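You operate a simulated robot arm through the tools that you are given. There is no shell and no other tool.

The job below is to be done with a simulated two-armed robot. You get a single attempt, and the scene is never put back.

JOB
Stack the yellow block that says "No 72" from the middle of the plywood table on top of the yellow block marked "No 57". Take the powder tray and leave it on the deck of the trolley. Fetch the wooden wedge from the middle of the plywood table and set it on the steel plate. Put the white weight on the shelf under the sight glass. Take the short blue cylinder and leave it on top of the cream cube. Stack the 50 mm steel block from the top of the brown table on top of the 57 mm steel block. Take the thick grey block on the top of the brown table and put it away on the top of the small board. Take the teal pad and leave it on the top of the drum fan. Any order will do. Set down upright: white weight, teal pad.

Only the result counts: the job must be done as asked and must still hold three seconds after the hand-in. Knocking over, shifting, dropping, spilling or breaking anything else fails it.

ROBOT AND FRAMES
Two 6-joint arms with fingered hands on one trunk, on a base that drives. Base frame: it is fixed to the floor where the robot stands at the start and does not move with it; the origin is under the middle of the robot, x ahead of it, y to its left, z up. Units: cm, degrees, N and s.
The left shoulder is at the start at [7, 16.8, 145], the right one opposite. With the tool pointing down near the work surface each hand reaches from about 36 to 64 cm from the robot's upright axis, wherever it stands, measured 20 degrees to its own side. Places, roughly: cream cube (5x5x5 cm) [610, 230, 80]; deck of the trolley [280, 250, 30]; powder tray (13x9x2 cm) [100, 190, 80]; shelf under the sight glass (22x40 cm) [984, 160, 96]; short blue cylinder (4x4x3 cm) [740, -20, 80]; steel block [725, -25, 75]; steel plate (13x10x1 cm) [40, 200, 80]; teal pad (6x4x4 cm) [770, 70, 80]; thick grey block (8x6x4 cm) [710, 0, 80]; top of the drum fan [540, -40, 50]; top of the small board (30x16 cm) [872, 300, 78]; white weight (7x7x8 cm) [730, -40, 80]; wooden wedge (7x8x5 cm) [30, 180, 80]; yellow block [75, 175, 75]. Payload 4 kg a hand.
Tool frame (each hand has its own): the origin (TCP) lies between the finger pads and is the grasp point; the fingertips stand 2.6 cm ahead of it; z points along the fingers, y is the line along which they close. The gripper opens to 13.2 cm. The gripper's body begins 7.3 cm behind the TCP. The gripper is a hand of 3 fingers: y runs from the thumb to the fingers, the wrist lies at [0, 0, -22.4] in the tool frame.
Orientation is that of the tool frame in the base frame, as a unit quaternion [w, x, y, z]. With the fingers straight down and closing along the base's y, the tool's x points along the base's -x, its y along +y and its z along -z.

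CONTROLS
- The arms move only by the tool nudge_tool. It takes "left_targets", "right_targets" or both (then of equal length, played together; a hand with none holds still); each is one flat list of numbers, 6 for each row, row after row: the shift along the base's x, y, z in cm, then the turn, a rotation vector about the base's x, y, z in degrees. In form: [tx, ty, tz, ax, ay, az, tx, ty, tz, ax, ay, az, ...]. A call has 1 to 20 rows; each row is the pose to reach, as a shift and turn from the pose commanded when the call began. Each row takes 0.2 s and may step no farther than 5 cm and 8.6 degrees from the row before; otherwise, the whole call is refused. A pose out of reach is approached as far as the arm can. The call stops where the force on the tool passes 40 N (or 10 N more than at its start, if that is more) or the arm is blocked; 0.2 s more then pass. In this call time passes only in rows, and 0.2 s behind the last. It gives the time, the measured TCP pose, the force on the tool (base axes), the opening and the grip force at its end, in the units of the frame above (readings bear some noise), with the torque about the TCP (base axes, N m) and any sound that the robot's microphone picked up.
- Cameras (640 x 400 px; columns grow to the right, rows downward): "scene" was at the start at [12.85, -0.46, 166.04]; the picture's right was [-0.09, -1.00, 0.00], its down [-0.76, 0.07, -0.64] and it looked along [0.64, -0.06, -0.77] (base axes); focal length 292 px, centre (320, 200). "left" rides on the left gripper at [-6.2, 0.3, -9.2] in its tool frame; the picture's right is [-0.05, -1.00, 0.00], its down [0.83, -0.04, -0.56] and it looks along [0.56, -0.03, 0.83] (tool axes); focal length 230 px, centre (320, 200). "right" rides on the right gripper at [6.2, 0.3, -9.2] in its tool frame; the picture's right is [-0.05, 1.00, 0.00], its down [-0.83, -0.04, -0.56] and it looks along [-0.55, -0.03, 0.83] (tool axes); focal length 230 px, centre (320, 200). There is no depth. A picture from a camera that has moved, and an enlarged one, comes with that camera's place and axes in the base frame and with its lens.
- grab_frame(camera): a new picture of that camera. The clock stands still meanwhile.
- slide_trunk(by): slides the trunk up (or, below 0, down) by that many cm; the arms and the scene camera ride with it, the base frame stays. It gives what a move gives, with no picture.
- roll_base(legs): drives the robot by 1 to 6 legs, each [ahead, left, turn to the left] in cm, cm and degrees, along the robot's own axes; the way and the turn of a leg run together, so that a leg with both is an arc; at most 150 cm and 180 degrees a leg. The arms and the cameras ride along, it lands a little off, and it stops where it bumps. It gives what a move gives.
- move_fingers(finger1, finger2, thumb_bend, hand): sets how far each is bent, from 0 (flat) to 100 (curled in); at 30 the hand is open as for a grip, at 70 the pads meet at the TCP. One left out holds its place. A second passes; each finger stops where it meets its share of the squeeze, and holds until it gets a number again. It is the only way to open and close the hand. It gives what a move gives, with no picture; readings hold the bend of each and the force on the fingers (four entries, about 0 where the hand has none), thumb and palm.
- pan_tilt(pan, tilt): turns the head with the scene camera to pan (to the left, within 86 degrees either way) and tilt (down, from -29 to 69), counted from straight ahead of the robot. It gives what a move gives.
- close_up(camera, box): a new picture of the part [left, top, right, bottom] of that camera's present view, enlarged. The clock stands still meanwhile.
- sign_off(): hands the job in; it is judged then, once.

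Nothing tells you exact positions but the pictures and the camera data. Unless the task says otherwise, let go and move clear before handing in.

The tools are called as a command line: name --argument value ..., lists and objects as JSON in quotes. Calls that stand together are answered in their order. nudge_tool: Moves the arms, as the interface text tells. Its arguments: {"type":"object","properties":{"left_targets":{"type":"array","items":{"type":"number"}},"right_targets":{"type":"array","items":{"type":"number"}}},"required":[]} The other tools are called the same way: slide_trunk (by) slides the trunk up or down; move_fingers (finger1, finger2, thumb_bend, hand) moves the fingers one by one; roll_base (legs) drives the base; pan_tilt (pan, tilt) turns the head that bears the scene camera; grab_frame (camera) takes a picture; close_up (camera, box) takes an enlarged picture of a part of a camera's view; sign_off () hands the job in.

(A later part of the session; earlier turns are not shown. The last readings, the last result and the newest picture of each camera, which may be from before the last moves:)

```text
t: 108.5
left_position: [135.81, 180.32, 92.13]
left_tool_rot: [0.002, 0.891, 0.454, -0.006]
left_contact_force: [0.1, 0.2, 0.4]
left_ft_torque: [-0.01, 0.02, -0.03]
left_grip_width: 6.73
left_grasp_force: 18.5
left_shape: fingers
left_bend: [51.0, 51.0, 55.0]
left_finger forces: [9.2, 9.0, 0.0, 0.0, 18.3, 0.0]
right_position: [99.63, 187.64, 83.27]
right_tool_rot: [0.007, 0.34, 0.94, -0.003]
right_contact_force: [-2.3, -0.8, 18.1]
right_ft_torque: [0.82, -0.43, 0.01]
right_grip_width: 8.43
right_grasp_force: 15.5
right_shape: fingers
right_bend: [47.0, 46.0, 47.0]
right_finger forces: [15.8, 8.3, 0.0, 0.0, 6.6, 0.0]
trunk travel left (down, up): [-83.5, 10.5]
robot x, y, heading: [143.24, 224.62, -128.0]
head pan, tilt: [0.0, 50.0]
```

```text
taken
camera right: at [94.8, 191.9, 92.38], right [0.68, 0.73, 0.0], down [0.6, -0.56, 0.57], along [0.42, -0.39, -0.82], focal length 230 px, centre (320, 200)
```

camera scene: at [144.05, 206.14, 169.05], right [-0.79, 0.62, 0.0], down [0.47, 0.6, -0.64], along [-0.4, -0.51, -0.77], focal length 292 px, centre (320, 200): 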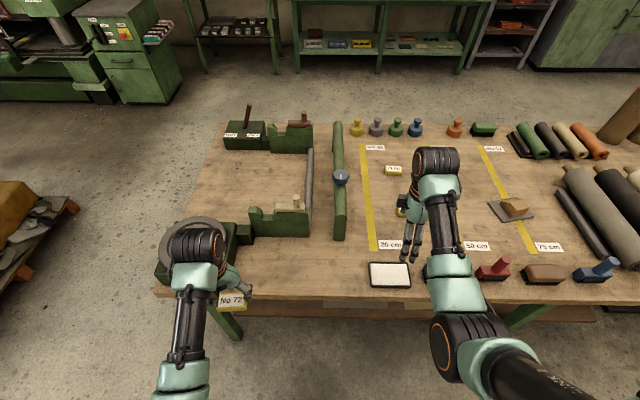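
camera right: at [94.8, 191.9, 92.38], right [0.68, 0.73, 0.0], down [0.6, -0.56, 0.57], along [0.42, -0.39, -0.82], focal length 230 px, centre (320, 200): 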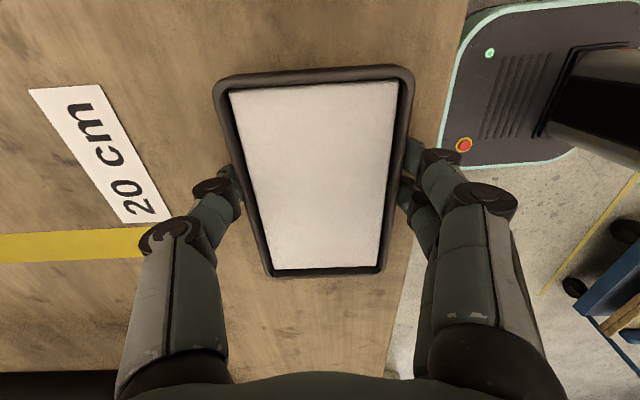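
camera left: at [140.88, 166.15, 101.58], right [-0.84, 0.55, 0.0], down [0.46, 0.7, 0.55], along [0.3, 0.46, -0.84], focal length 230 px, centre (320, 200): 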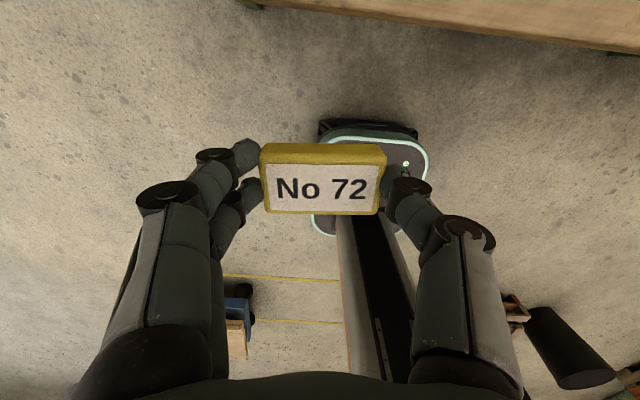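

The tray is between the pads. Lifting slowly a few centimetres to check that it stays level.

nudge_tool --right_targets '[0, 0, 0.5, 0, 0, 0, 0, 0, 1, 0, 0, 0, 0, 0, 2, 0, 0, 0, 0, 0, 3, 0, 0, 0]'

grab_frame --camera "right"

grab_frame --camera "scene"

```text
t: 109.5
left_position: [135.68, 180.28, 92.1]
left_tool_rot: [0.003, 0.891, 0.454, -0.004]
left_contact_force: [-0.8, -0.1, -0.8]
left_ft_torque: [0.0, 0.01, -0.02]
left_grip_width: 6.73
left_grasp_force: 18.2
left_shape: fingers
left_bend: [51.0, 51.0, 55.0]
left_finger forces: [9.2, 9.1, 0.1, 0.0, 18.2, 0.0]
right_position: [99.26, 187.75, 86.07]
right_tool_rot: [0.009, 0.341, 0.94, 0.0]
right_contact_force: [-0.6, 0.2, -4.6]
right_ft_torque: [0.05, 0.03, 0.02]
right_grip_width: 8.37
right_grasp_force: 5.6
right_shape: fingers
right_bend: [46.0, 46.0, 47.0]
right_finger forces: [3.1, 3.2, 0.1, 0.0, 6.2, 0.0]
trunk travel left (down, up): [-83.5, 10.5]
robot x, y, heading: [143.14, 225.31, -128.0]
head pan, tilt: [0.0, 50.0]
```

```text
taken
camera right: at [94.65, 191.97, 95.22], right [0.68, 0.73, 0.01], down [0.6, -0.56, 0.57], along [0.42, -0.38, -0.82], focal length 230 px, centre (320, 200)
```

right: 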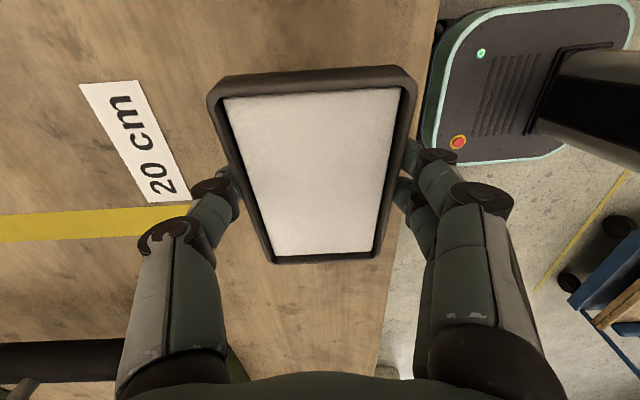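

```text
taken
camera scene: at [135.58, 215.25, 160.04], right [-0.79, 0.62, 0.0], down [0.47, 0.6, -0.64], along [-0.4, -0.51, -0.77], focal length 292 px, centre (320, 200)
```

scene: 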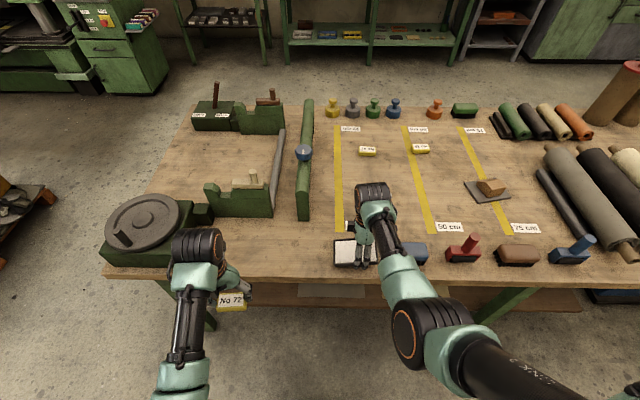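

It lifted; the grip is light (about 6 N), so I'll squeeze a bit more before travelling.

move_fingers --hand "right" --finger1 62 --finger2 62 --thumb_bend 62

close_up --camera "right" --box '[120, 40, 520, 290]'

```text
t: 110.5
left_position: [135.73, 180.24, 92.05]
left_tool_rot: [0.002, 0.891, 0.454, -0.004]
left_contact_force: [0.1, -0.2, -1.3]
left_ft_torque: [0.01, 0.01, 0.0]
left_grip_width: 6.71
left_grasp_force: 18.4
left_shape: fingers
left_bend: [51.0, 51.0, 55.0]
left_finger forces: [9.2, 9.1, 0.0, 0.0, 18.3, 0.0]
right_position: [99.36, 187.72, 86.02]
right_tool_rot: [0.007, 0.34, 0.94, -0.001]
right_contact_force: [0.1, -0.7, -4.0]
right_ft_torque: [0.02, 0.07, -0.03]
right_grip_width: 8.18
right_grasp_force: 20.2
right_shape: fingers
right_bend: [46.0, 45.0, 52.0]
right_finger forces: [10.2, 10.0, 0.1, 0.0, 20.1, 0.0]
trunk travel left (down, up): [-83.5, 10.5]
robot x, y, heading: [143.04, 225.45, -128.1]
head pan, tilt: [0.0, 50.0]
```

```text
1.60 times, centred on (320, 165) of right
camera zoom: at [94.65, 191.95, 95.24], right [0.68, 0.73, 0.0], down [0.6, -0.56, 0.57], along [0.42, -0.38, -0.82], focal length 368 px, centre (320, 256)
```

zoom: 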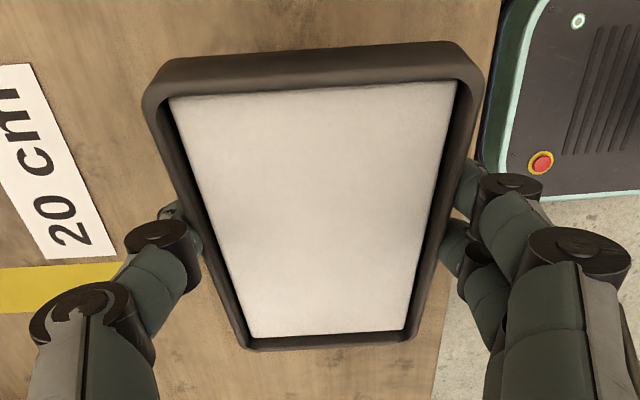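

The tray is held level at 20 N. I'll lift it, raise the trunk, then back away from the table and sidestep to a clear spot for turning toward the trolley.

nudge_tool --right_targets '[0, 0, 3, 0, 0, 0, 0, 0, 6, 0, 0, 0]'

slide_trunk --by 9

roll_base --legs '[[-37, 0, 0], [0, 49, 0]]'

grab_frame --camera "right"

```text
t: 111.1
left_position: [135.79, 180.24, 92.1]
left_tool_rot: [0.002, 0.891, 0.454, -0.005]
left_contact_force: [0.1, 0.3, -0.5]
left_ft_torque: [0.02, 0.0, 0.01]
left_grip_width: 6.72
left_grasp_force: 18.2
left_shape: fingers
left_bend: [51.0, 51.0, 55.0]
left_finger forces: [9.2, 9.1, 0.0, 0.0, 18.3, 0.0]
right_position: [99.22, 187.75, 91.8]
right_tool_rot: [0.007, 0.341, 0.94, -0.001]
right_contact_force: [-0.1, -0.1, -4.4]
right_ft_torque: [0.03, 0.09, 0.0]
right_grip_width: 8.2
right_grasp_force: 19.5
right_shape: fingers
right_bend: [46.0, 45.0, 52.0]
right_finger forces: [10.1, 9.9, 0.0, 0.0, 19.9, 0.0]
trunk travel left (down, up): [-83.5, 10.5]
robot x, y, heading: [143.53, 225.06, -127.9]
head pan, tilt: [0.0, 50.0]
```

```text
t: 112.4
left_position: [135.68, 180.27, 101.02]
left_tool_rot: [0.003, 0.891, 0.454, -0.005]
left_contact_force: [0.5, 0.2, 0.1]
left_ft_torque: [-0.01, 0.0, 0.03]
left_grip_width: 6.74
left_grasp_force: 18.4
left_shape: fingers
left_bend: [51.0, 51.0, 55.0]
left_finger forces: [9.2, 9.1, 0.1, 0.0, 18.4, 0.0]
right_position: [99.31, 187.57, 100.64]
right_tool_rot: [0.007, 0.34, 0.94, -0.001]
right_contact_force: [-0.4, 0.9, -3.3]
right_ft_torque: [0.02, 0.04, -0.03]
right_grip_width: 8.23
right_grasp_force: 20.3
right_shape: fingers
right_bend: [46.0, 45.0, 52.0]
right_finger forces: [10.1, 9.8, 0.0, 0.0, 19.9, 0.1]
trunk travel left (down, up): [-92.5, 1.5]
robot x, y, heading: [143.28, 225.2, -128.2]
head pan, tilt: [0.0, 50.0]
```

```text
t: 117.3
left_position: [198.76, 179.8, 101.09]
left_tool_rot: [0.003, 0.886, 0.463, -0.005]
left_contact_force: [0.2, -0.9, -0.7]
left_ft_torque: [0.0, -0.03, 0.01]
left_grip_width: 6.76
left_grasp_force: 18.4
left_shape: fingers
left_bend: [51.0, 51.0, 55.0]
left_finger forces: [9.2, 9.2, 0.0, 0.0, 18.3, 0.1]
right_position: [162.11, 186.42, 100.82]
right_tool_rot: [0.008, 0.333, 0.943, -0.001]
right_contact_force: [-0.8, 1.3, -4.1]
right_ft_torque: [0.08, 0.05, -0.01]
right_grip_width: 8.2
right_grasp_force: 19.9
right_shape: fingers
right_bend: [46.0, 45.0, 52.0]
right_finger forces: [10.1, 9.8, 0.0, 0.0, 19.9, 0.1]
trunk travel left (down, up): [-92.5, 1.5]
robot x, y, heading: [205.52, 224.49, -127.0]
head pan, tilt: [0.0, 50.0]
```

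```text
taken
camera right: at [157.36, 190.66, 109.94], right [0.67, 0.75, 0.0], down [0.61, -0.55, 0.57], along [0.43, -0.38, -0.82], focal length 230 px, centre (320, 200)
```

right: 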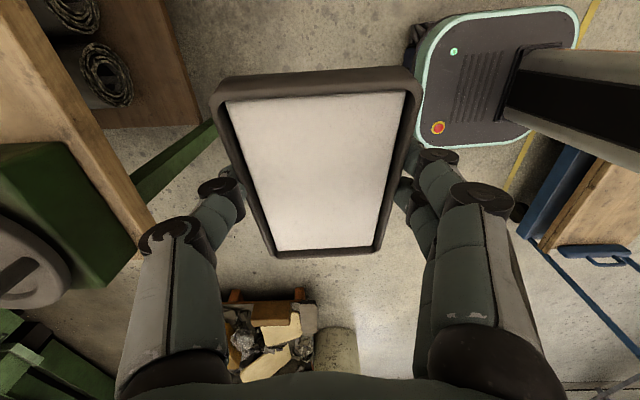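

I'm clear of the table with the trolley behind me. Turning left 179° to face it (sweeping the free side), then looking.

roll_base --legs '[[0, 0, 176]]'

grab_frame --camera "scene"

```text
t: 124.7
left_position: [218.04, 268.36, 101.04]
left_tool_rot: [0.005, -0.405, 0.915, 0.002]
left_contact_force: [-0.1, -0.2, -1.3]
left_ft_torque: [-0.03, 0.01, -0.01]
left_grip_width: 6.7
left_grasp_force: 18.0
left_shape: fingers
left_bend: [51.0, 51.0, 56.0]
left_finger forces: [9.0, 8.9, 0.0, 0.1, 17.8, 0.1]
right_position: [253.53, 257.12, 100.91]
right_tool_rot: [-0.001, 0.92, -0.392, -0.007]
right_contact_force: [-0.1, 1.0, -4.3]
right_ft_torque: [-0.01, -0.05, 0.03]
right_grip_width: 8.14
right_grasp_force: 18.2
right_shape: fingers
right_bend: [46.0, 45.0, 53.0]
right_finger forces: [9.0, 9.2, 0.0, 0.0, 18.1, 0.1]
trunk travel left (down, up): [-92.5, 1.5]
robot x, y, heading: [205.88, 225.0, 45.8]
head pan, tilt: [0.0, 50.0]
```

```text
taken
camera scene: at [214.75, 234.06, 169.04], right [0.72, -0.7, 0.0], down [-0.54, -0.55, -0.64], along [0.45, 0.46, -0.77], focal length 292 px, centre (320, 200)
```

scene: 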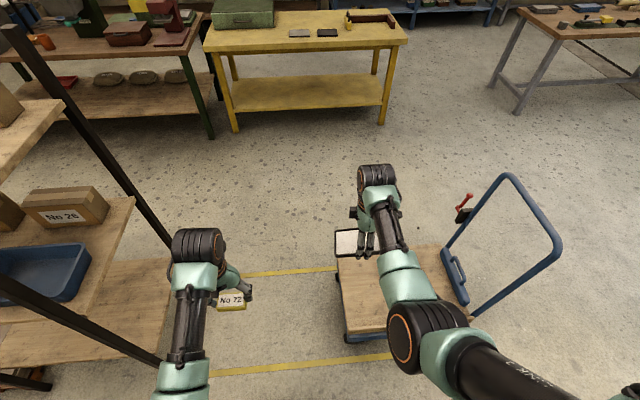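

The trolley deck is ahead-right, its mast at the right end; the deck stands about 6° off my heading. I'll square up, sidestep right 27 cm and come forward 11 cm so that the left half of the deck lies under the tray.

roll_base --legs '[[0, 0, 6.5], [0, -27, 0], [10, 0, 0]]'

grab_frame --camera "scene"

grab_frame --camera "right"

```text
t: 128.0
left_position: [240.74, 260.33, 101.3]
left_tool_rot: [0.006, -0.459, 0.888, 0.003]
left_contact_force: [-0.2, 0.4, -0.5]
left_ft_torque: [0.03, -0.05, 0.01]
left_grip_width: 6.72
left_grasp_force: 17.2
left_shape: fingers
left_bend: [51.0, 51.0, 56.0]
left_finger forces: [8.9, 8.9, 0.0, 0.0, 17.9, 0.1]
right_position: [277.11, 253.27, 101.03]
right_tool_rot: [-0.003, 0.942, -0.335, -0.007]
right_contact_force: [-0.5, -0.8, -4.6]
right_ft_torque: [0.0, -0.09, 0.01]
right_grip_width: 8.12
right_grasp_force: 18.5
right_shape: fingers
right_bend: [46.0, 45.0, 53.0]
right_finger forces: [9.0, 9.4, 0.0, 0.0, 18.2, 0.1]
trunk travel left (down, up): [-92.5, 1.5]
robot x, y, heading: [233.9, 215.55, 52.5]
head pan, tilt: [0.0, 50.0]
```

```text
taken
camera scene: at [241.31, 225.53, 169.1], right [0.79, -0.61, 0.0], down [-0.46, -0.61, -0.65], along [0.39, 0.51, -0.76], focal length 292 px, centre (320, 200)
```

scene: 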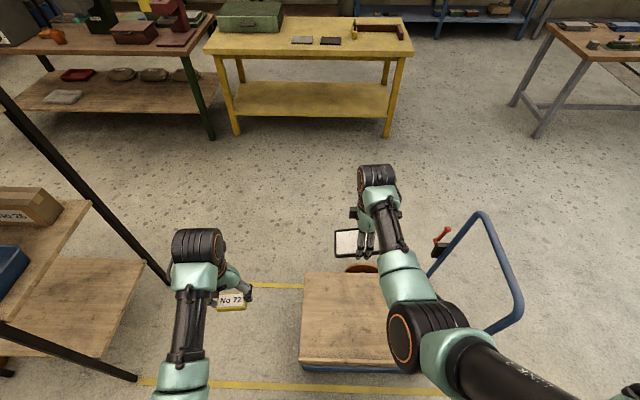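

```text
taken
camera right: at [281.78, 249.08, 110.17], right [-0.67, -0.74, 0.0], down [-0.61, 0.55, 0.57], along [-0.42, 0.38, -0.82], focal length 230 px, centre (320, 200)
```

right: 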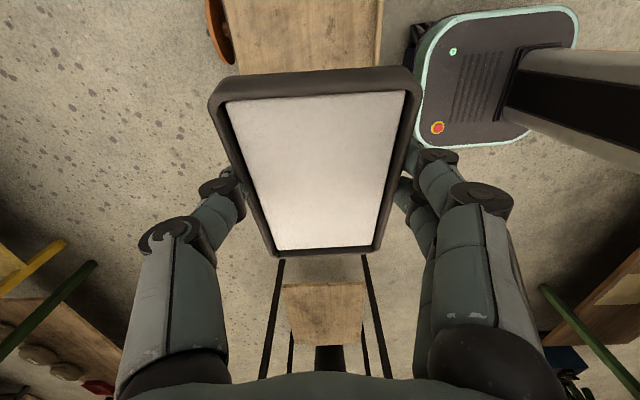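

The tray hovers over the left half of the deck, well inside its edges. I'll lower the trunk most of the way and check the remaining height.

slide_trunk --by -57

grab_frame --camera "scene"

grab_frame --camera "right"

```text
refused: -57 is not a number from -40 to 40
```

```text
taken
camera scene: at [241.31, 225.53, 169.1], right [0.79, -0.61, 0.0], down [-0.46, -0.61, -0.65], along [0.39, 0.51, -0.76], focal length 292 px, centre (320, 200)
```

scene: 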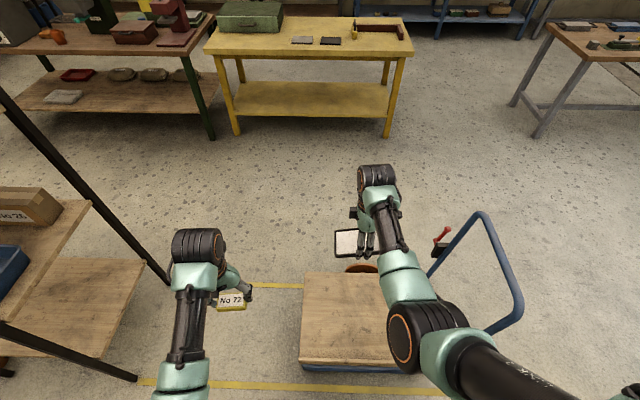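

```text
taken
camera right: at [281.78, 249.08, 110.17], right [-0.67, -0.74, 0.0], down [-0.61, 0.55, 0.57], along [-0.42, 0.38, -0.82], focal length 230 px, centre (320, 200)
```

right: 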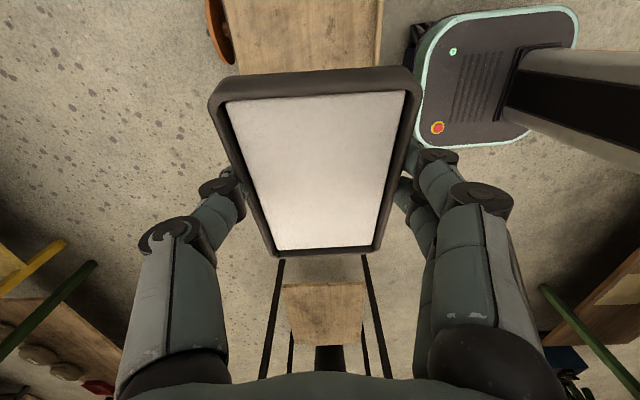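

The trunk slides at most 40 cm per call; doing it in two steps.

slide_trunk --by -38

grab_frame --camera "scene"

grab_frame --camera "right"

grab_frame --camera "left"

```text
t: 131.7
left_position: [240.91, 260.45, 63.13]
left_tool_rot: [0.004, -0.459, 0.889, 0.002]
left_contact_force: [0.3, -0.3, 0.0]
left_ft_torque: [-0.01, 0.01, 0.0]
left_grip_width: 6.7
left_grasp_force: 17.4
left_shape: fingers
left_bend: [51.0, 51.0, 56.0]
left_finger forces: [8.9, 8.9, 0.0, 0.0, 17.9, 0.0]
right_position: [277.33, 253.62, 62.69]
right_tool_rot: [0.0, 0.942, -0.336, -0.009]
right_contact_force: [0.4, -0.1, -4.6]
right_ft_torque: [-0.01, 0.02, 0.01]
right_grip_width: 8.12
right_grasp_force: 18.2
right_shape: fingers
right_bend: [46.0, 45.0, 53.0]
right_finger forces: [9.1, 9.3, 0.0, 0.0, 18.2, 0.1]
trunk travel left (down, up): [-54.5, 39.5]
robot x, y, heading: [233.95, 215.52, 52.7]
head pan, tilt: [0.0, 50.0]
```

```text
taken
camera scene: at [241.65, 226.03, 131.05], right [0.79, -0.61, 0.0], down [-0.47, -0.61, -0.64], along [0.39, 0.51, -0.77], focal length 292 px, centre (320, 200)
```

scene: 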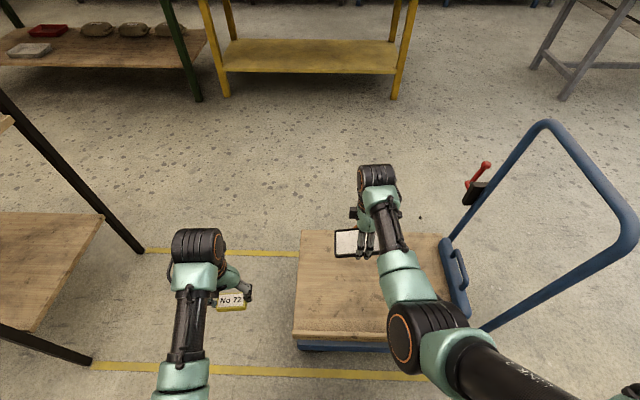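

```text
taken
camera right: at [281.99, 249.39, 71.94], right [-0.67, -0.74, 0.01], down [-0.61, 0.56, 0.57], along [-0.42, 0.38, -0.82], focal length 230 px, centre (320, 200)
```

right: 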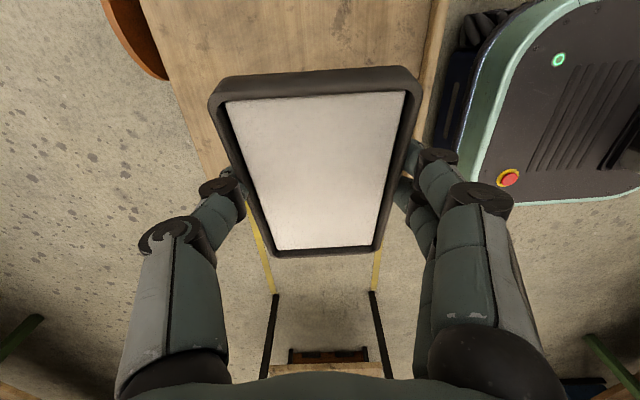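

```text
taken
camera left: at [244.22, 265.73, 72.56], right [0.84, -0.54, 0.0], down [-0.45, -0.71, 0.55], along [-0.29, -0.46, -0.84], focal length 230 px, centre (320, 200)
```

left: 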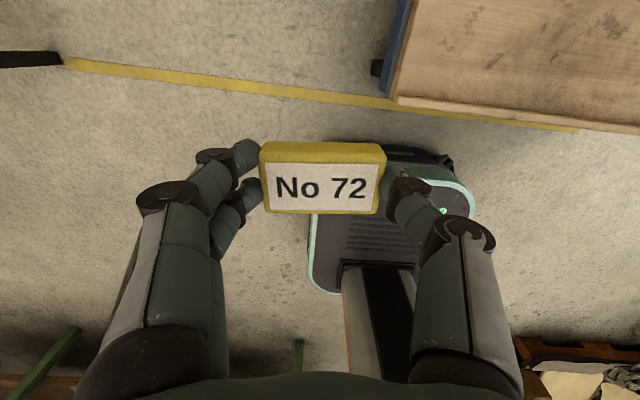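

Both hands are clear. Lowering a further 24 cm toward the deck.

slide_trunk --by -23

grab_frame --camera "scene"

grab_frame --camera "right"

```text
t: 134.1
left_position: [240.86, 260.42, 40.09]
left_tool_rot: [0.004, -0.458, 0.889, 0.002]
left_contact_force: [-0.1, 0.7, -0.4]
left_ft_torque: [0.0, -0.04, 0.02]
left_grip_width: 6.72
left_grasp_force: 17.8
left_shape: fingers
left_bend: [51.0, 51.0, 56.0]
left_finger forces: [8.9, 8.9, 0.1, 0.0, 17.8, 0.0]
right_position: [277.32, 253.47, 39.83]
right_tool_rot: [0.0, 0.942, -0.336, -0.009]
right_contact_force: [0.1, -0.8, -3.7]
right_ft_torque: [-0.01, -0.05, 0.02]
right_grip_width: 8.11
right_grasp_force: 18.2
right_shape: fingers
right_bend: [46.0, 45.0, 53.0]
right_finger forces: [9.0, 9.3, 0.0, 0.1, 18.2, 0.0]
trunk travel left (down, up): [-31.5, 62.5]
robot x, y, heading: [233.38, 215.56, 52.5]
head pan, tilt: [0.0, 50.0]
```

```text
taken
camera scene: at [241.64, 226.02, 108.05], right [0.79, -0.61, 0.0], down [-0.47, -0.61, -0.64], along [0.39, 0.51, -0.77], focal length 292 px, centre (320, 200)
```

scene: 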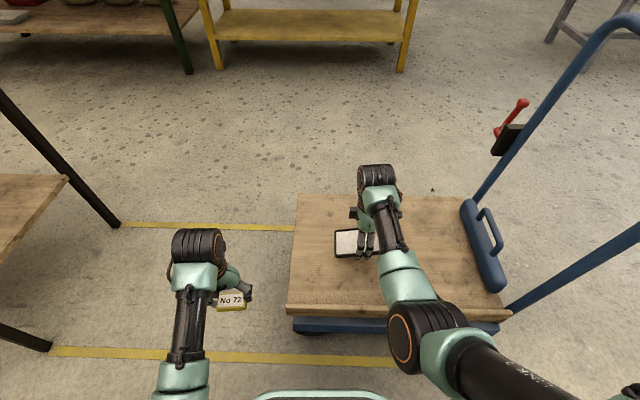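

```text
taken
camera right: at [281.98, 249.38, 48.95], right [-0.67, -0.74, 0.01], down [-0.61, 0.56, 0.57], along [-0.42, 0.38, -0.82], focal length 230 px, centre (320, 200)
```

right: 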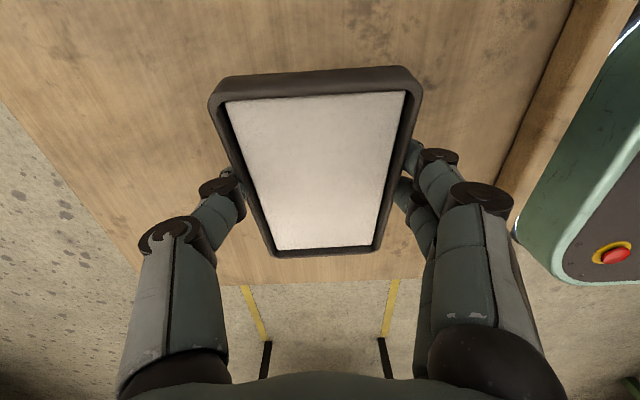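

The deck is about 6–8 cm below the tray. Lowering with the arm in small steps until contact.

nudge_tool --right_targets '[0, 0, -1.5, 0, 0, 0, 0, 0, -3, 0, 0, 0, 0, 0, -4, 0, 0, 0]'

nudge_tool --right_targets '[0, 0, -0.4, 0, 0, 0, 0, 0, -0.8, 0, 0, 0]'

close_up --camera "right" --box '[120, 60, 520, 310]'

```text
t: 134.9
left_position: [240.89, 260.55, 40.14]
left_tool_rot: [0.005, -0.458, 0.889, 0.002]
left_contact_force: [0.2, -0.2, -0.5]
left_ft_torque: [0.03, -0.04, -0.01]
left_grip_width: 6.69
left_grasp_force: 18.0
left_shape: fingers
left_bend: [51.0, 51.0, 56.0]
left_finger forces: [8.9, 8.9, 0.1, 0.0, 17.8, 0.0]
right_position: [277.35, 253.64, 35.69]
right_tool_rot: [0.0, 0.942, -0.335, -0.009]
right_contact_force: [-0.3, -0.3, -4.8]
right_ft_torque: [-0.04, -0.06, -0.02]
right_grip_width: 8.13
right_grasp_force: 18.9
right_shape: fingers
right_bend: [46.0, 45.0, 53.0]
right_finger forces: [9.0, 9.2, 0.1, 0.1, 18.1, 0.0]
trunk travel left (down, up): [-31.5, 62.5]
robot x, y, heading: [233.58, 215.79, 52.7]
head pan, tilt: [0.0, 50.0]
```

```text
t: 135.5
left_position: [240.88, 260.4, 40.04]
left_tool_rot: [0.003, -0.459, 0.888, 0.002]
left_contact_force: [0.4, 0.8, -0.7]
left_ft_torque: [0.03, 0.04, 0.0]
left_grip_width: 6.73
left_grasp_force: 18.2
left_shape: fingers
left_bend: [51.0, 51.0, 56.0]
left_finger forces: [9.0, 8.9, 0.1, 0.1, 17.9, 0.0]
right_position: [277.43, 253.53, 34.8]
right_tool_rot: [-0.002, 0.942, -0.336, -0.008]
right_contact_force: [0.1, -0.3, -2.1]
right_ft_torque: [0.02, 0.1, -0.02]
right_grip_width: 8.11
right_grasp_force: 18.2
right_shape: fingers
right_bend: [46.0, 45.0, 53.0]
right_finger forces: [9.0, 9.1, 0.0, 0.0, 18.5, 0.0]
trunk travel left (down, up): [-31.5, 62.5]
robot x, y, heading: [233.55, 215.83, 52.8]
head pan, tilt: [0.0, 50.0]
```

```text
1.60 times, centred on (320, 185) of right
camera zoom: at [282.12, 249.36, 44.05], right [-0.67, -0.74, 0.0], down [-0.61, 0.56, 0.57], along [-0.42, 0.38, -0.82], focal length 368 px, centre (320, 224)
```

zoom: 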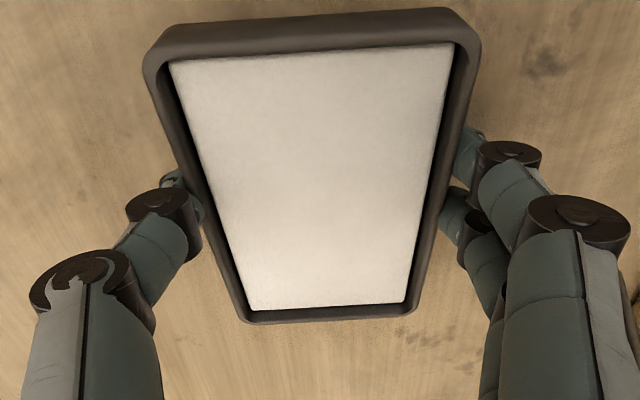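

The load is starting to come off — contact beginning at about 34.8 cm. A touch lower, then release.

nudge_tool --right_targets '[0, 0, -0.2, 0, 0, 0, 0, 0, -0.4, 0, 0, 0]'

nudge_tool --right_targets '[0, 0, -0.15, 0, 0, 0]'

```text
t: 136.1
left_position: [240.86, 260.44, 40.03]
left_tool_rot: [0.004, -0.459, 0.888, 0.002]
left_contact_force: [-0.1, 0.7, -0.6]
left_ft_torque: [-0.01, 0.02, 0.02]
left_grip_width: 6.71
left_grasp_force: 18.0
left_shape: fingers
left_bend: [51.0, 51.0, 56.0]
left_finger forces: [8.9, 8.9, 0.0, 0.1, 17.8, 0.1]
right_position: [277.47, 253.54, 34.53]
right_tool_rot: [0.0, 0.942, -0.336, -0.008]
right_contact_force: [1.3, 0.3, -1.4]
right_ft_torque: [-0.01, 0.13, -0.01]
right_grip_width: 8.12
right_grasp_force: 18.6
right_shape: fingers
right_bend: [46.0, 45.0, 53.0]
right_finger forces: [9.2, 9.1, 0.0, 0.1, 18.6, 0.0]
trunk travel left (down, up): [-31.5, 62.5]
robot x, y, heading: [233.72, 215.51, 52.7]
head pan, tilt: [0.0, 50.0]
```

```text
t: 136.5
left_position: [240.81, 260.49, 39.96]
left_tool_rot: [0.005, -0.458, 0.889, 0.003]
left_contact_force: [1.2, -0.2, -0.7]
left_ft_torque: [0.02, -0.02, 0.01]
left_grip_width: 6.71
left_grasp_force: 17.8
left_shape: fingers
left_bend: [51.0, 51.0, 56.0]
left_finger forces: [8.9, 8.8, 0.0, 0.0, 17.8, 0.1]
right_position: [277.4, 253.47, 34.44]
right_tool_rot: [-0.001, 0.942, -0.336, -0.008]
right_contact_force: [0.4, -0.7, -0.7]
right_ft_torque: [-0.03, 0.21, 0.04]
right_grip_width: 8.11
right_grasp_force: 18.0
right_shape: fingers
right_bend: [46.0, 46.0, 53.0]
right_finger forces: [9.3, 9.2, 0.1, 0.0, 18.7, 0.1]
trunk travel left (down, up): [-31.5, 62.5]
robot x, y, heading: [233.84, 215.64, 52.5]
head pan, tilt: [0.0, 50.0]
```

Another few millimetres to seat it fully, then I'll check the force.

nudge_tool --right_targets '[0, 0, -0.2, 0, 0, 0, 0, 0, -0.4, 0, 0, 0]'

```text
t: 137.1
left_position: [240.85, 260.53, 40.14]
left_tool_rot: [0.005, -0.459, 0.889, 0.003]
left_contact_force: [0.2, 0.5, -0.9]
left_ft_torque: [0.01, 0.0, 0.02]
left_grip_width: 6.72
left_grasp_force: 18.0
left_shape: fingers
left_bend: [51.0, 51.0, 56.0]
left_finger forces: [8.9, 8.9, 0.1, 0.0, 17.8, 0.1]
right_position: [277.26, 253.46, 34.1]
right_tool_rot: [-0.001, 0.942, -0.335, -0.007]
right_contact_force: [2.3, -0.2, -0.4]
right_ft_torque: [-0.01, 0.28, 0.06]
right_grip_width: 8.08
right_grasp_force: 18.8
right_shape: fingers
right_bend: [46.0, 46.0, 53.0]
right_finger forces: [9.4, 9.5, 0.0, 0.0, 19.2, 0.0]
trunk travel left (down, up): [-31.5, 62.5]
robot x, y, heading: [233.52, 215.75, 52.5]
head pan, tilt: [0.0, 50.0]
```

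nudge_tool --right_targets '[0, 0, -0.2, 0, 0, 0, 0, 0, -0.4, 0, 0, 0]'

close_up --camera "right" --box '[120, 60, 520, 310]'

```text
t: 137.7
left_position: [240.76, 260.53, 40.14]
left_tool_rot: [0.004, -0.459, 0.889, 0.003]
left_contact_force: [0.3, 0.0, -0.3]
left_ft_torque: [0.0, 0.01, 0.01]
left_grip_width: 6.73
left_grasp_force: 18.3
left_shape: fingers
left_bend: [51.0, 51.0, 56.0]
left_finger forces: [8.9, 8.9, 0.1, 0.1, 17.8, 0.1]
right_position: [277.29, 253.47, 33.54]
right_tool_rot: [-0.001, 0.942, -0.336, -0.008]
right_contact_force: [0.9, 0.5, -0.9]
right_ft_torque: [0.04, 0.29, -0.06]
right_grip_width: 8.12
right_grasp_force: 18.9
right_shape: fingers
right_bend: [46.0, 46.0, 53.0]
right_finger forces: [9.1, 9.6, 0.1, 0.0, 19.7, 0.0]
trunk travel left (down, up): [-31.5, 62.5]
robot x, y, heading: [233.4, 215.68, 52.7]
head pan, tilt: [0.0, 50.0]
```

```text
1.60 times, centred on (320, 185) of right
camera zoom: at [281.97, 249.31, 42.82], right [-0.67, -0.74, 0.01], down [-0.61, 0.56, 0.57], along [-0.42, 0.38, -0.82], focal length 368 px, centre (320, 224)
```

zoom: 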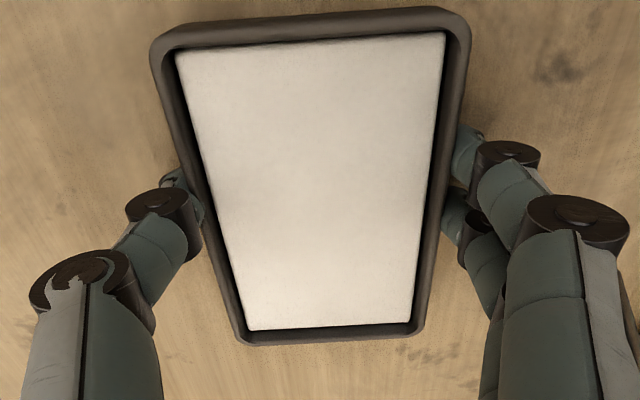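

The tray had drooped a little at one end and is levelling out as it seats; a bit further down.

nudge_tool --right_targets '[0, 0, -0.2, 0, 0, 0, 0, 0, -0.4, 0, 0, 0]'

close_up --camera "right" --box '[120, 60, 520, 310]'

```text
t: 138.3
left_position: [240.82, 260.41, 40.07]
left_tool_rot: [0.006, -0.459, 0.889, 0.001]
left_contact_force: [-0.7, 0.6, -0.4]
left_ft_torque: [0.0, -0.02, 0.01]
left_grip_width: 6.74
left_grasp_force: 17.6
left_shape: fingers
left_bend: [51.0, 51.0, 56.0]
left_finger forces: [8.9, 8.9, 0.0, 0.0, 17.9, 0.0]
right_position: [277.31, 253.43, 33.29]
right_tool_rot: [-0.001, 0.942, -0.335, -0.009]
right_contact_force: [1.6, -1.5, 5.4]
right_ft_torque: [-0.21, 0.41, 0.02]
right_grip_width: 8.1
right_grasp_force: 19.2
right_shape: fingers
right_bend: [46.0, 46.0, 53.0]
right_finger forces: [9.7, 9.8, 0.0, 0.0, 19.1, 0.0]
trunk travel left (down, up): [-31.5, 62.5]
robot x, y, heading: [233.68, 215.72, 52.4]
head pan, tilt: [0.0, 50.0]
```

```text
1.60 times, centred on (320, 185) of right
camera zoom: at [281.94, 249.34, 42.51], right [-0.67, -0.74, 0.0], down [-0.61, 0.55, 0.57], along [-0.42, 0.38, -0.82], focal length 368 px, centre (320, 224)
```

zoom: 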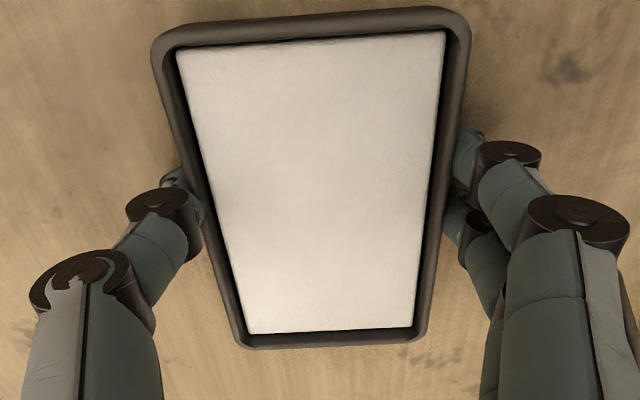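

Force now +5 N: the tray is seated on the deck. Opening the right hand and rising.

move_fingers --hand "right" --finger1 42 --finger2 42 --thumb_bend 46

move_fingers --hand "right" --finger1 30 --finger2 30 --thumb_bend 30

nudge_tool --right_targets '[0, 0, 2, 0, 0, 0, 0, 0, 5, 0, 0, 0, 0, 0, 8, 0, 0, 0]'

grab_frame --camera "right"

```text
t: 139.3
left_position: [240.84, 260.64, 39.96]
left_tool_rot: [0.005, -0.458, 0.889, 0.003]
left_contact_force: [-0.7, -0.7, -0.9]
left_ft_torque: [0.03, -0.02, 0.02]
left_grip_width: 6.7
left_grasp_force: 18.0
left_shape: fingers
left_bend: [51.0, 51.0, 56.0]
left_finger forces: [8.9, 9.0, 0.0, 0.0, 17.9, 0.1]
right_position: [277.24, 253.46, 33.26]
right_tool_rot: [0.0, 0.942, -0.336, -0.006]
right_contact_force: [0.4, 0.0, 1.3]
right_ft_torque: [0.09, -0.07, 0.01]
right_grip_width: 8.77
right_grasp_force: 1.9
right_shape: fingers
right_bend: [42.0, 42.0, 46.0]
right_finger forces: [0.0, 0.1, 0.0, 0.1, 2.1, 0.0]
trunk travel left (down, up): [-31.5, 62.5]
robot x, y, heading: [233.66, 215.99, 52.6]
head pan, tilt: [0.0, 50.0]
```

```text
t: 140.3
left_position: [240.87, 260.56, 40.21]
left_tool_rot: [0.005, -0.459, 0.888, 0.002]
left_contact_force: [0.2, -0.6, -0.4]
left_ft_torque: [-0.01, 0.01, -0.04]
left_grip_width: 6.73
left_grasp_force: 17.9
left_shape: fingers
left_bend: [51.0, 51.0, 56.0]
left_finger forces: [9.0, 8.9, 0.0, 0.0, 17.8, 0.1]
right_position: [277.28, 253.52, 33.19]
right_tool_rot: [0.0, 0.942, -0.336, -0.008]
right_contact_force: [-0.1, -0.4, -0.5]
right_ft_torque: [-0.01, -0.01, 0.01]
right_grip_width: 13.4
right_grasp_force: 0.0
right_shape: fingers
right_bend: [30.0, 30.0, 30.0]
right_finger forces: [0.0, 0.0, 0.0, 0.0, 0.0, 0.0]
trunk travel left (down, up): [-31.5, 62.5]
robot x, y, heading: [233.74, 215.44, 52.8]
head pan, tilt: [0.0, 50.0]
```

```text
t: 141.1
left_position: [240.77, 260.47, 40.02]
left_tool_rot: [0.005, -0.459, 0.888, 0.002]
left_contact_force: [-0.2, -0.2, -1.2]
left_ft_torque: [-0.01, 0.02, 0.01]
left_grip_width: 6.73
left_grasp_force: 18.1
left_shape: fingers
left_bend: [51.0, 51.0, 56.0]
left_finger forces: [8.9, 9.0, 0.0, 0.0, 17.8, 0.0]
right_position: [277.16, 253.44, 41.24]
right_tool_rot: [0.0, 0.942, -0.337, -0.007]
right_contact_force: [0.4, -1.1, 0.4]
right_ft_torque: [-0.01, 0.0, 0.01]
right_grip_width: 13.43
right_grasp_force: 0.0
right_shape: fingers
right_bend: [30.0, 30.0, 30.0]
right_finger forces: [0.1, 0.0, 0.0, 0.0, 0.0, 0.0]
trunk travel left (down, up): [-31.5, 62.5]
robot x, y, heading: [233.65, 215.53, 52.6]
head pan, tilt: [0.0, 50.0]
```

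```text
taken
camera right: at [281.86, 249.33, 50.49], right [-0.67, -0.74, 0.01], down [-0.61, 0.56, 0.57], along [-0.42, 0.38, -0.82], focal length 230 px, centre (320, 200)
```

right: 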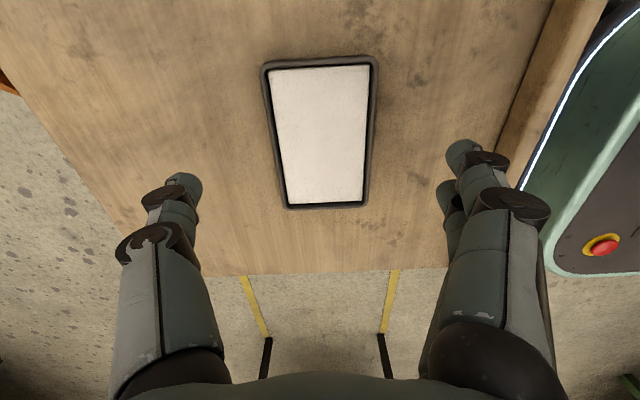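

The tray stands on the deck, undisturbed. I'll raise the trunk, turn the right hand back, and return to the front of the plywood table for stacking No 72.

slide_trunk --by 40

slide_trunk --by 21

nudge_tool --right_targets '[0, 0, 0, 0, 0, -8, 0, 0, 0, 0, 0, -16, 0, 0, 0, 0, 0, -24, 0, 0, 0, 0, 0, -32, 0, 0, 0, 0, 0, -40, 0, 0, 0, 0, 0, -48, 0, 0, 0, 0, 0, -56, 0, 0, 0, 0, 0, -64, 0, 0, 0, 0, 0, -72, 0, 0, 0, 0, 0, -80, 0, 0, 0, 0, 0, -88]'

roll_base --legs '[[-45, 0, 0], [0, -50, 0], [-100, 0, 0]]'

grab_frame --camera "scene"

```text
t: 144.9
left_position: [240.72, 260.52, 80.12]
left_tool_rot: [0.005, -0.458, 0.889, 0.002]
left_contact_force: [-0.9, 0.6, 1.0]
left_ft_torque: [0.01, 0.01, -0.01]
left_grip_width: 6.72
left_grasp_force: 18.1
left_shape: fingers
left_bend: [51.0, 51.0, 56.0]
left_finger forces: [8.9, 8.9, 0.0, 0.0, 17.8, 0.0]
right_position: [277.24, 253.5, 81.24]
right_tool_rot: [0.0, 0.942, -0.336, -0.008]
right_contact_force: [0.2, 0.0, -0.5]
right_ft_torque: [-0.01, 0.03, 0.0]
right_grip_width: 13.39
right_grasp_force: 0.1
right_shape: fingers
right_bend: [30.0, 30.0, 30.0]
right_finger forces: [0.0, 0.0, 0.1, 0.0, 0.0, 0.0]
trunk travel left (down, up): [-71.5, 22.5]
robot x, y, heading: [233.28, 215.8, 52.8]
head pan, tilt: [0.0, 50.0]
```

```text
t: 147.2
left_position: [240.87, 260.57, 101.09]
left_tool_rot: [0.005, -0.459, 0.889, 0.001]
left_contact_force: [0.1, -0.6, -0.7]
left_ft_torque: [0.01, 0.06, -0.01]
left_grip_width: 6.73
left_grasp_force: 17.6
left_shape: fingers
left_bend: [51.0, 51.0, 56.0]
left_finger forces: [8.9, 8.9, 0.0, 0.0, 17.8, 0.0]
right_position: [277.15, 253.54, 102.25]
right_tool_rot: [0.0, 0.942, -0.336, -0.007]
right_contact_force: [0.4, 0.7, -0.2]
right_ft_torque: [0.0, -0.03, 0.01]
right_grip_width: 13.4
right_grasp_force: 0.1
right_shape: fingers
right_bend: [30.0, 30.0, 30.0]
right_finger forces: [0.1, 0.1, 0.1, 0.0, 0.0, 0.1]
trunk travel left (down, up): [-92.5, 1.5]
robot x, y, heading: [233.36, 215.61, 52.6]
head pan, tilt: [0.0, 50.0]
```

```text
t: 149.6
left_position: [240.87, 260.57, 101.12]
left_tool_rot: [0.005, -0.459, 0.889, 0.002]
left_contact_force: [-0.1, -1.0, -0.6]
left_ft_torque: [-0.01, -0.01, -0.02]
left_grip_width: 6.73
left_grasp_force: 17.3
left_shape: fingers
left_bend: [51.0, 51.0, 56.0]
left_finger forces: [9.0, 8.9, 0.0, 0.1, 17.8, 0.0]
right_position: [277.41, 253.46, 102.27]
right_tool_rot: [0.006, -0.442, 0.897, 0.005]
right_contact_force: [-0.5, 0.0, 0.5]
right_ft_torque: [0.03, -0.01, 0.01]
right_grip_width: 13.4
right_grasp_force: 0.2
right_shape: fingers
right_bend: [30.0, 30.0, 30.0]
right_finger forces: [0.0, 0.0, 0.0, 0.0, 0.1, 0.0]
trunk travel left (down, up): [-92.5, 1.5]
robot x, y, heading: [233.46, 215.66, 52.7]
head pan, tilt: [0.0, 50.0]
```

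```text
t: 159.6
left_position: [193.97, 115.74, 101.09]
left_tool_rot: [0.004, -0.45, 0.893, 0.002]
left_contact_force: [0.1, -0.1, -1.2]
left_ft_torque: [-0.01, -0.03, -0.01]
left_grip_width: 6.72
left_grasp_force: 18.0
left_shape: fingers
left_bend: [51.0, 51.0, 56.0]
left_finger forces: [8.9, 9.0, 0.1, 0.0, 17.8, 0.1]
right_position: [230.29, 107.86, 102.22]
right_tool_rot: [0.006, -0.435, 0.901, 0.004]
right_contact_force: [0.1, 0.1, -0.8]
right_ft_torque: [0.01, 0.0, 0.02]
right_grip_width: 13.41
right_grasp_force: 0.0
right_shape: fingers
right_bend: [30.0, 30.0, 30.0]
right_finger forces: [0.0, 0.0, 0.0, 0.0, 0.1, 0.0]
trunk travel left (down, up): [-92.5, 1.5]
robot x, y, heading: [186.19, 70.87, 51.5]
head pan, tilt: [0.0, 50.0]
```

```text
taken
camera scene: at [194.06, 81.25, 169.04], right [0.78, -0.62, 0.0], down [-0.48, -0.6, -0.64], along [0.4, 0.5, -0.77], focal length 292 px, centre (320, 200)
```

scene: 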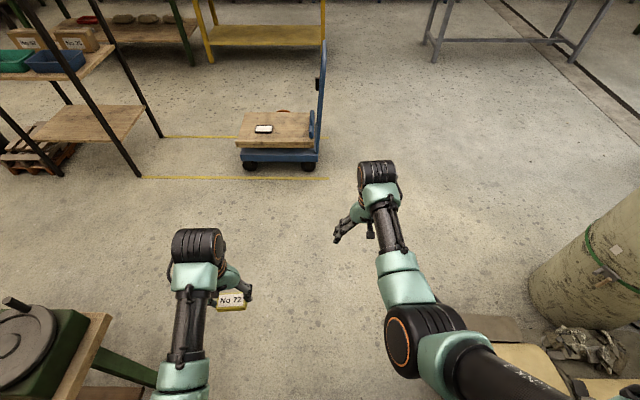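

Tray visible on the trolley behind. Continuing backward to the front side of the table and then left to No 57.

roll_base --legs '[[-106, 0, 0], [0, 126, 0]]'

grab_frame --camera "scene"

```text
t: 170.8
left_position: [31.32, 105.64, 101.18]
left_tool_rot: [0.005, -0.457, 0.89, 0.003]
left_contact_force: [0.3, 0.8, -1.8]
left_ft_torque: [0.01, 0.0, 0.01]
left_grip_width: 6.73
left_grasp_force: 18.1
left_shape: fingers
left_bend: [51.0, 51.0, 56.0]
left_finger forces: [8.9, 8.9, 0.0, 0.0, 17.8, 0.1]
right_position: [67.85, 98.3, 102.41]
right_tool_rot: [0.007, -0.441, 0.897, 0.004]
right_contact_force: [-0.2, -0.8, -0.2]
right_ft_torque: [0.0, 0.02, -0.03]
right_grip_width: 13.37
right_grasp_force: 0.1
right_shape: fingers
right_bend: [30.0, 30.0, 30.0]
right_finger forces: [0.1, 0.0, 0.0, 0.0, 0.1, 0.0]
trunk travel left (down, up): [-92.5, 1.5]
robot x, y, heading: [23.71, 60.76, 52.1]
head pan, tilt: [0.0, 50.0]
```

```text
taken
camera scene: at [31.9, 71.09, 169.05], right [0.79, -0.61, 0.0], down [-0.47, -0.61, -0.64], along [0.39, 0.51, -0.77], focal length 292 px, centre (320, 200)
```

scene: 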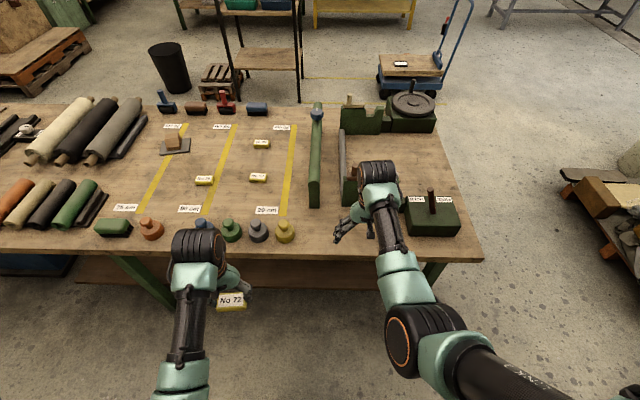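

I'm in front of the table again; No 57 is about 97 cm ahead and 26 cm left. I'll raise the right hand a little for clearance over the vise and drive in.

nudge_tool --right_targets '[0, 0, 3, 0, 0, 0, 0, 0, 6, 0, 0, 0]'

roll_base --legs '[[0, 3, 0], [42, 0, 0]]'

grab_frame --camera "scene"

grab_frame --camera "left"

```text
t: 171.4
left_position: [31.31, 105.71, 101.04]
left_tool_rot: [0.004, -0.457, 0.889, 0.002]
left_contact_force: [-0.1, -0.3, 0.0]
left_ft_torque: [0.0, 0.0, 0.0]
left_grip_width: 6.73
left_grasp_force: 17.9
left_shape: fingers
left_bend: [51.0, 51.0, 56.0]
left_finger forces: [8.9, 9.0, 0.0, 0.0, 17.8, 0.0]
right_position: [68.27, 97.95, 108.18]
right_tool_rot: [0.009, -0.439, 0.899, 0.001]
right_contact_force: [-0.6, 0.2, -0.2]
right_ft_torque: [0.01, 0.01, 0.01]
right_grip_width: 13.4
right_grasp_force: 0.0
right_shape: fingers
right_bend: [30.0, 30.0, 30.0]
right_finger forces: [0.0, 0.0, 0.0, 0.1, 0.0, 0.1]
trunk travel left (down, up): [-92.5, 1.5]
robot x, y, heading: [23.97, 60.66, 52.2]
head pan, tilt: [0.0, 50.0]
```

```text
t: 174.4
left_position: [55.0, 140.19, 101.05]
left_tool_rot: [0.005, -0.452, 0.892, 0.001]
left_contact_force: [0.8, -0.2, 0.0]
left_ft_torque: [0.0, -0.01, 0.0]
left_grip_width: 6.72
left_grasp_force: 17.7
left_shape: fingers
left_bend: [51.0, 51.0, 56.0]
left_finger forces: [8.9, 8.9, 0.1, 0.0, 17.8, 0.0]
right_position: [92.05, 132.06, 108.14]
right_tool_rot: [0.008, -0.434, 0.901, 0.001]
right_contact_force: [0.1, -0.1, -0.7]
right_ft_torque: [-0.01, -0.02, -0.04]
right_grip_width: 13.38
right_grasp_force: 0.2
right_shape: fingers
right_bend: [30.0, 30.0, 30.0]
right_finger forces: [0.0, 0.1, 0.1, 0.1, 0.0, 0.1]
trunk travel left (down, up): [-92.5, 1.5]
robot x, y, heading: [47.28, 95.23, 51.4]
head pan, tilt: [0.0, 50.0]
```

```text
taken
camera scene: at [55.17, 105.58, 169.07], right [0.78, -0.62, 0.0], down [-0.47, -0.6, -0.64], along [0.4, 0.5, -0.77], focal length 292 px, centre (320, 200)
```

scene: 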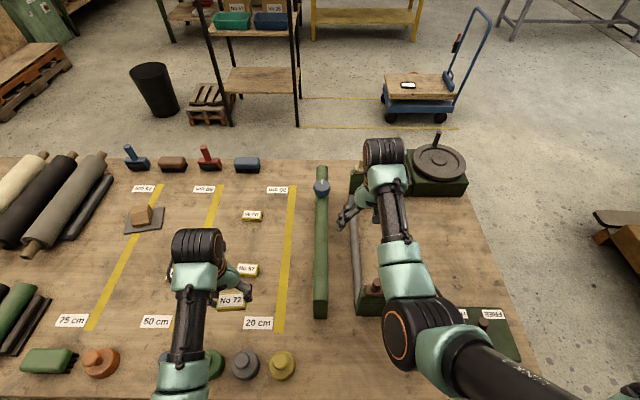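

```text
taken
camera left: at [58.5, 145.3, 110.64], right [0.83, -0.55, 0.0], down [-0.46, -0.7, 0.55], along [-0.3, -0.46, -0.84], focal length 230 px, centre (320, 200)
```

left: 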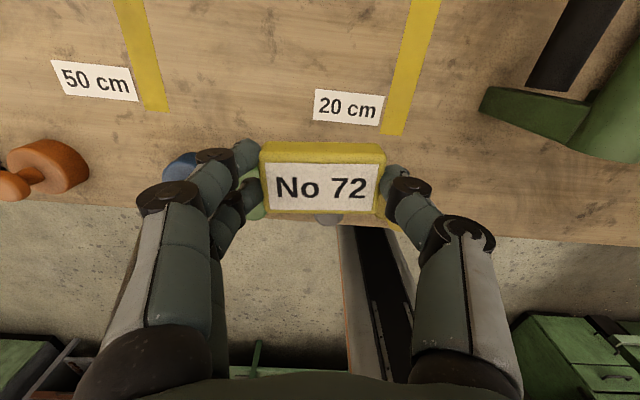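

No 57 is visible just beyond the left hand. Zooming in to get its exact place and angle.

close_up --camera "scene" --box '[200, 230, 300, 320]'

grab_frame --camera "right"

```text
4.44 times, centred on (250, 275) of scene
camera zoom: at [55.17, 105.58, 169.07], right [0.78, -0.62, 0.0], down [-0.47, -0.6, -0.64], along [0.4, 0.5, -0.77], focal length 1300 px, centre (631, -133)
```

zoom: 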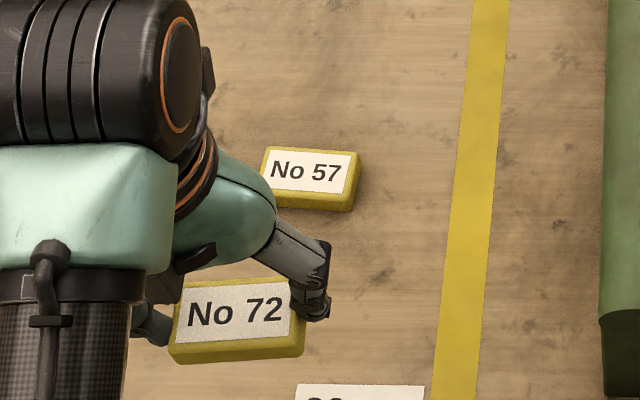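

```text
taken
camera right: at [87.83, 127.39, 117.36], right [-0.75, 0.66, 0.0], down [0.54, 0.62, 0.57], along [0.38, 0.42, -0.82], focal length 230 px, centre (320, 200)
```

right: 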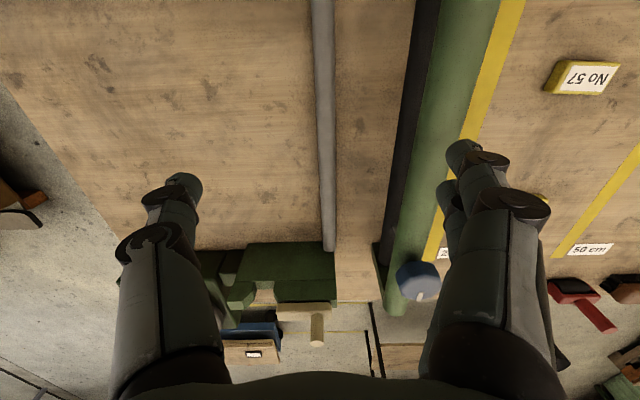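

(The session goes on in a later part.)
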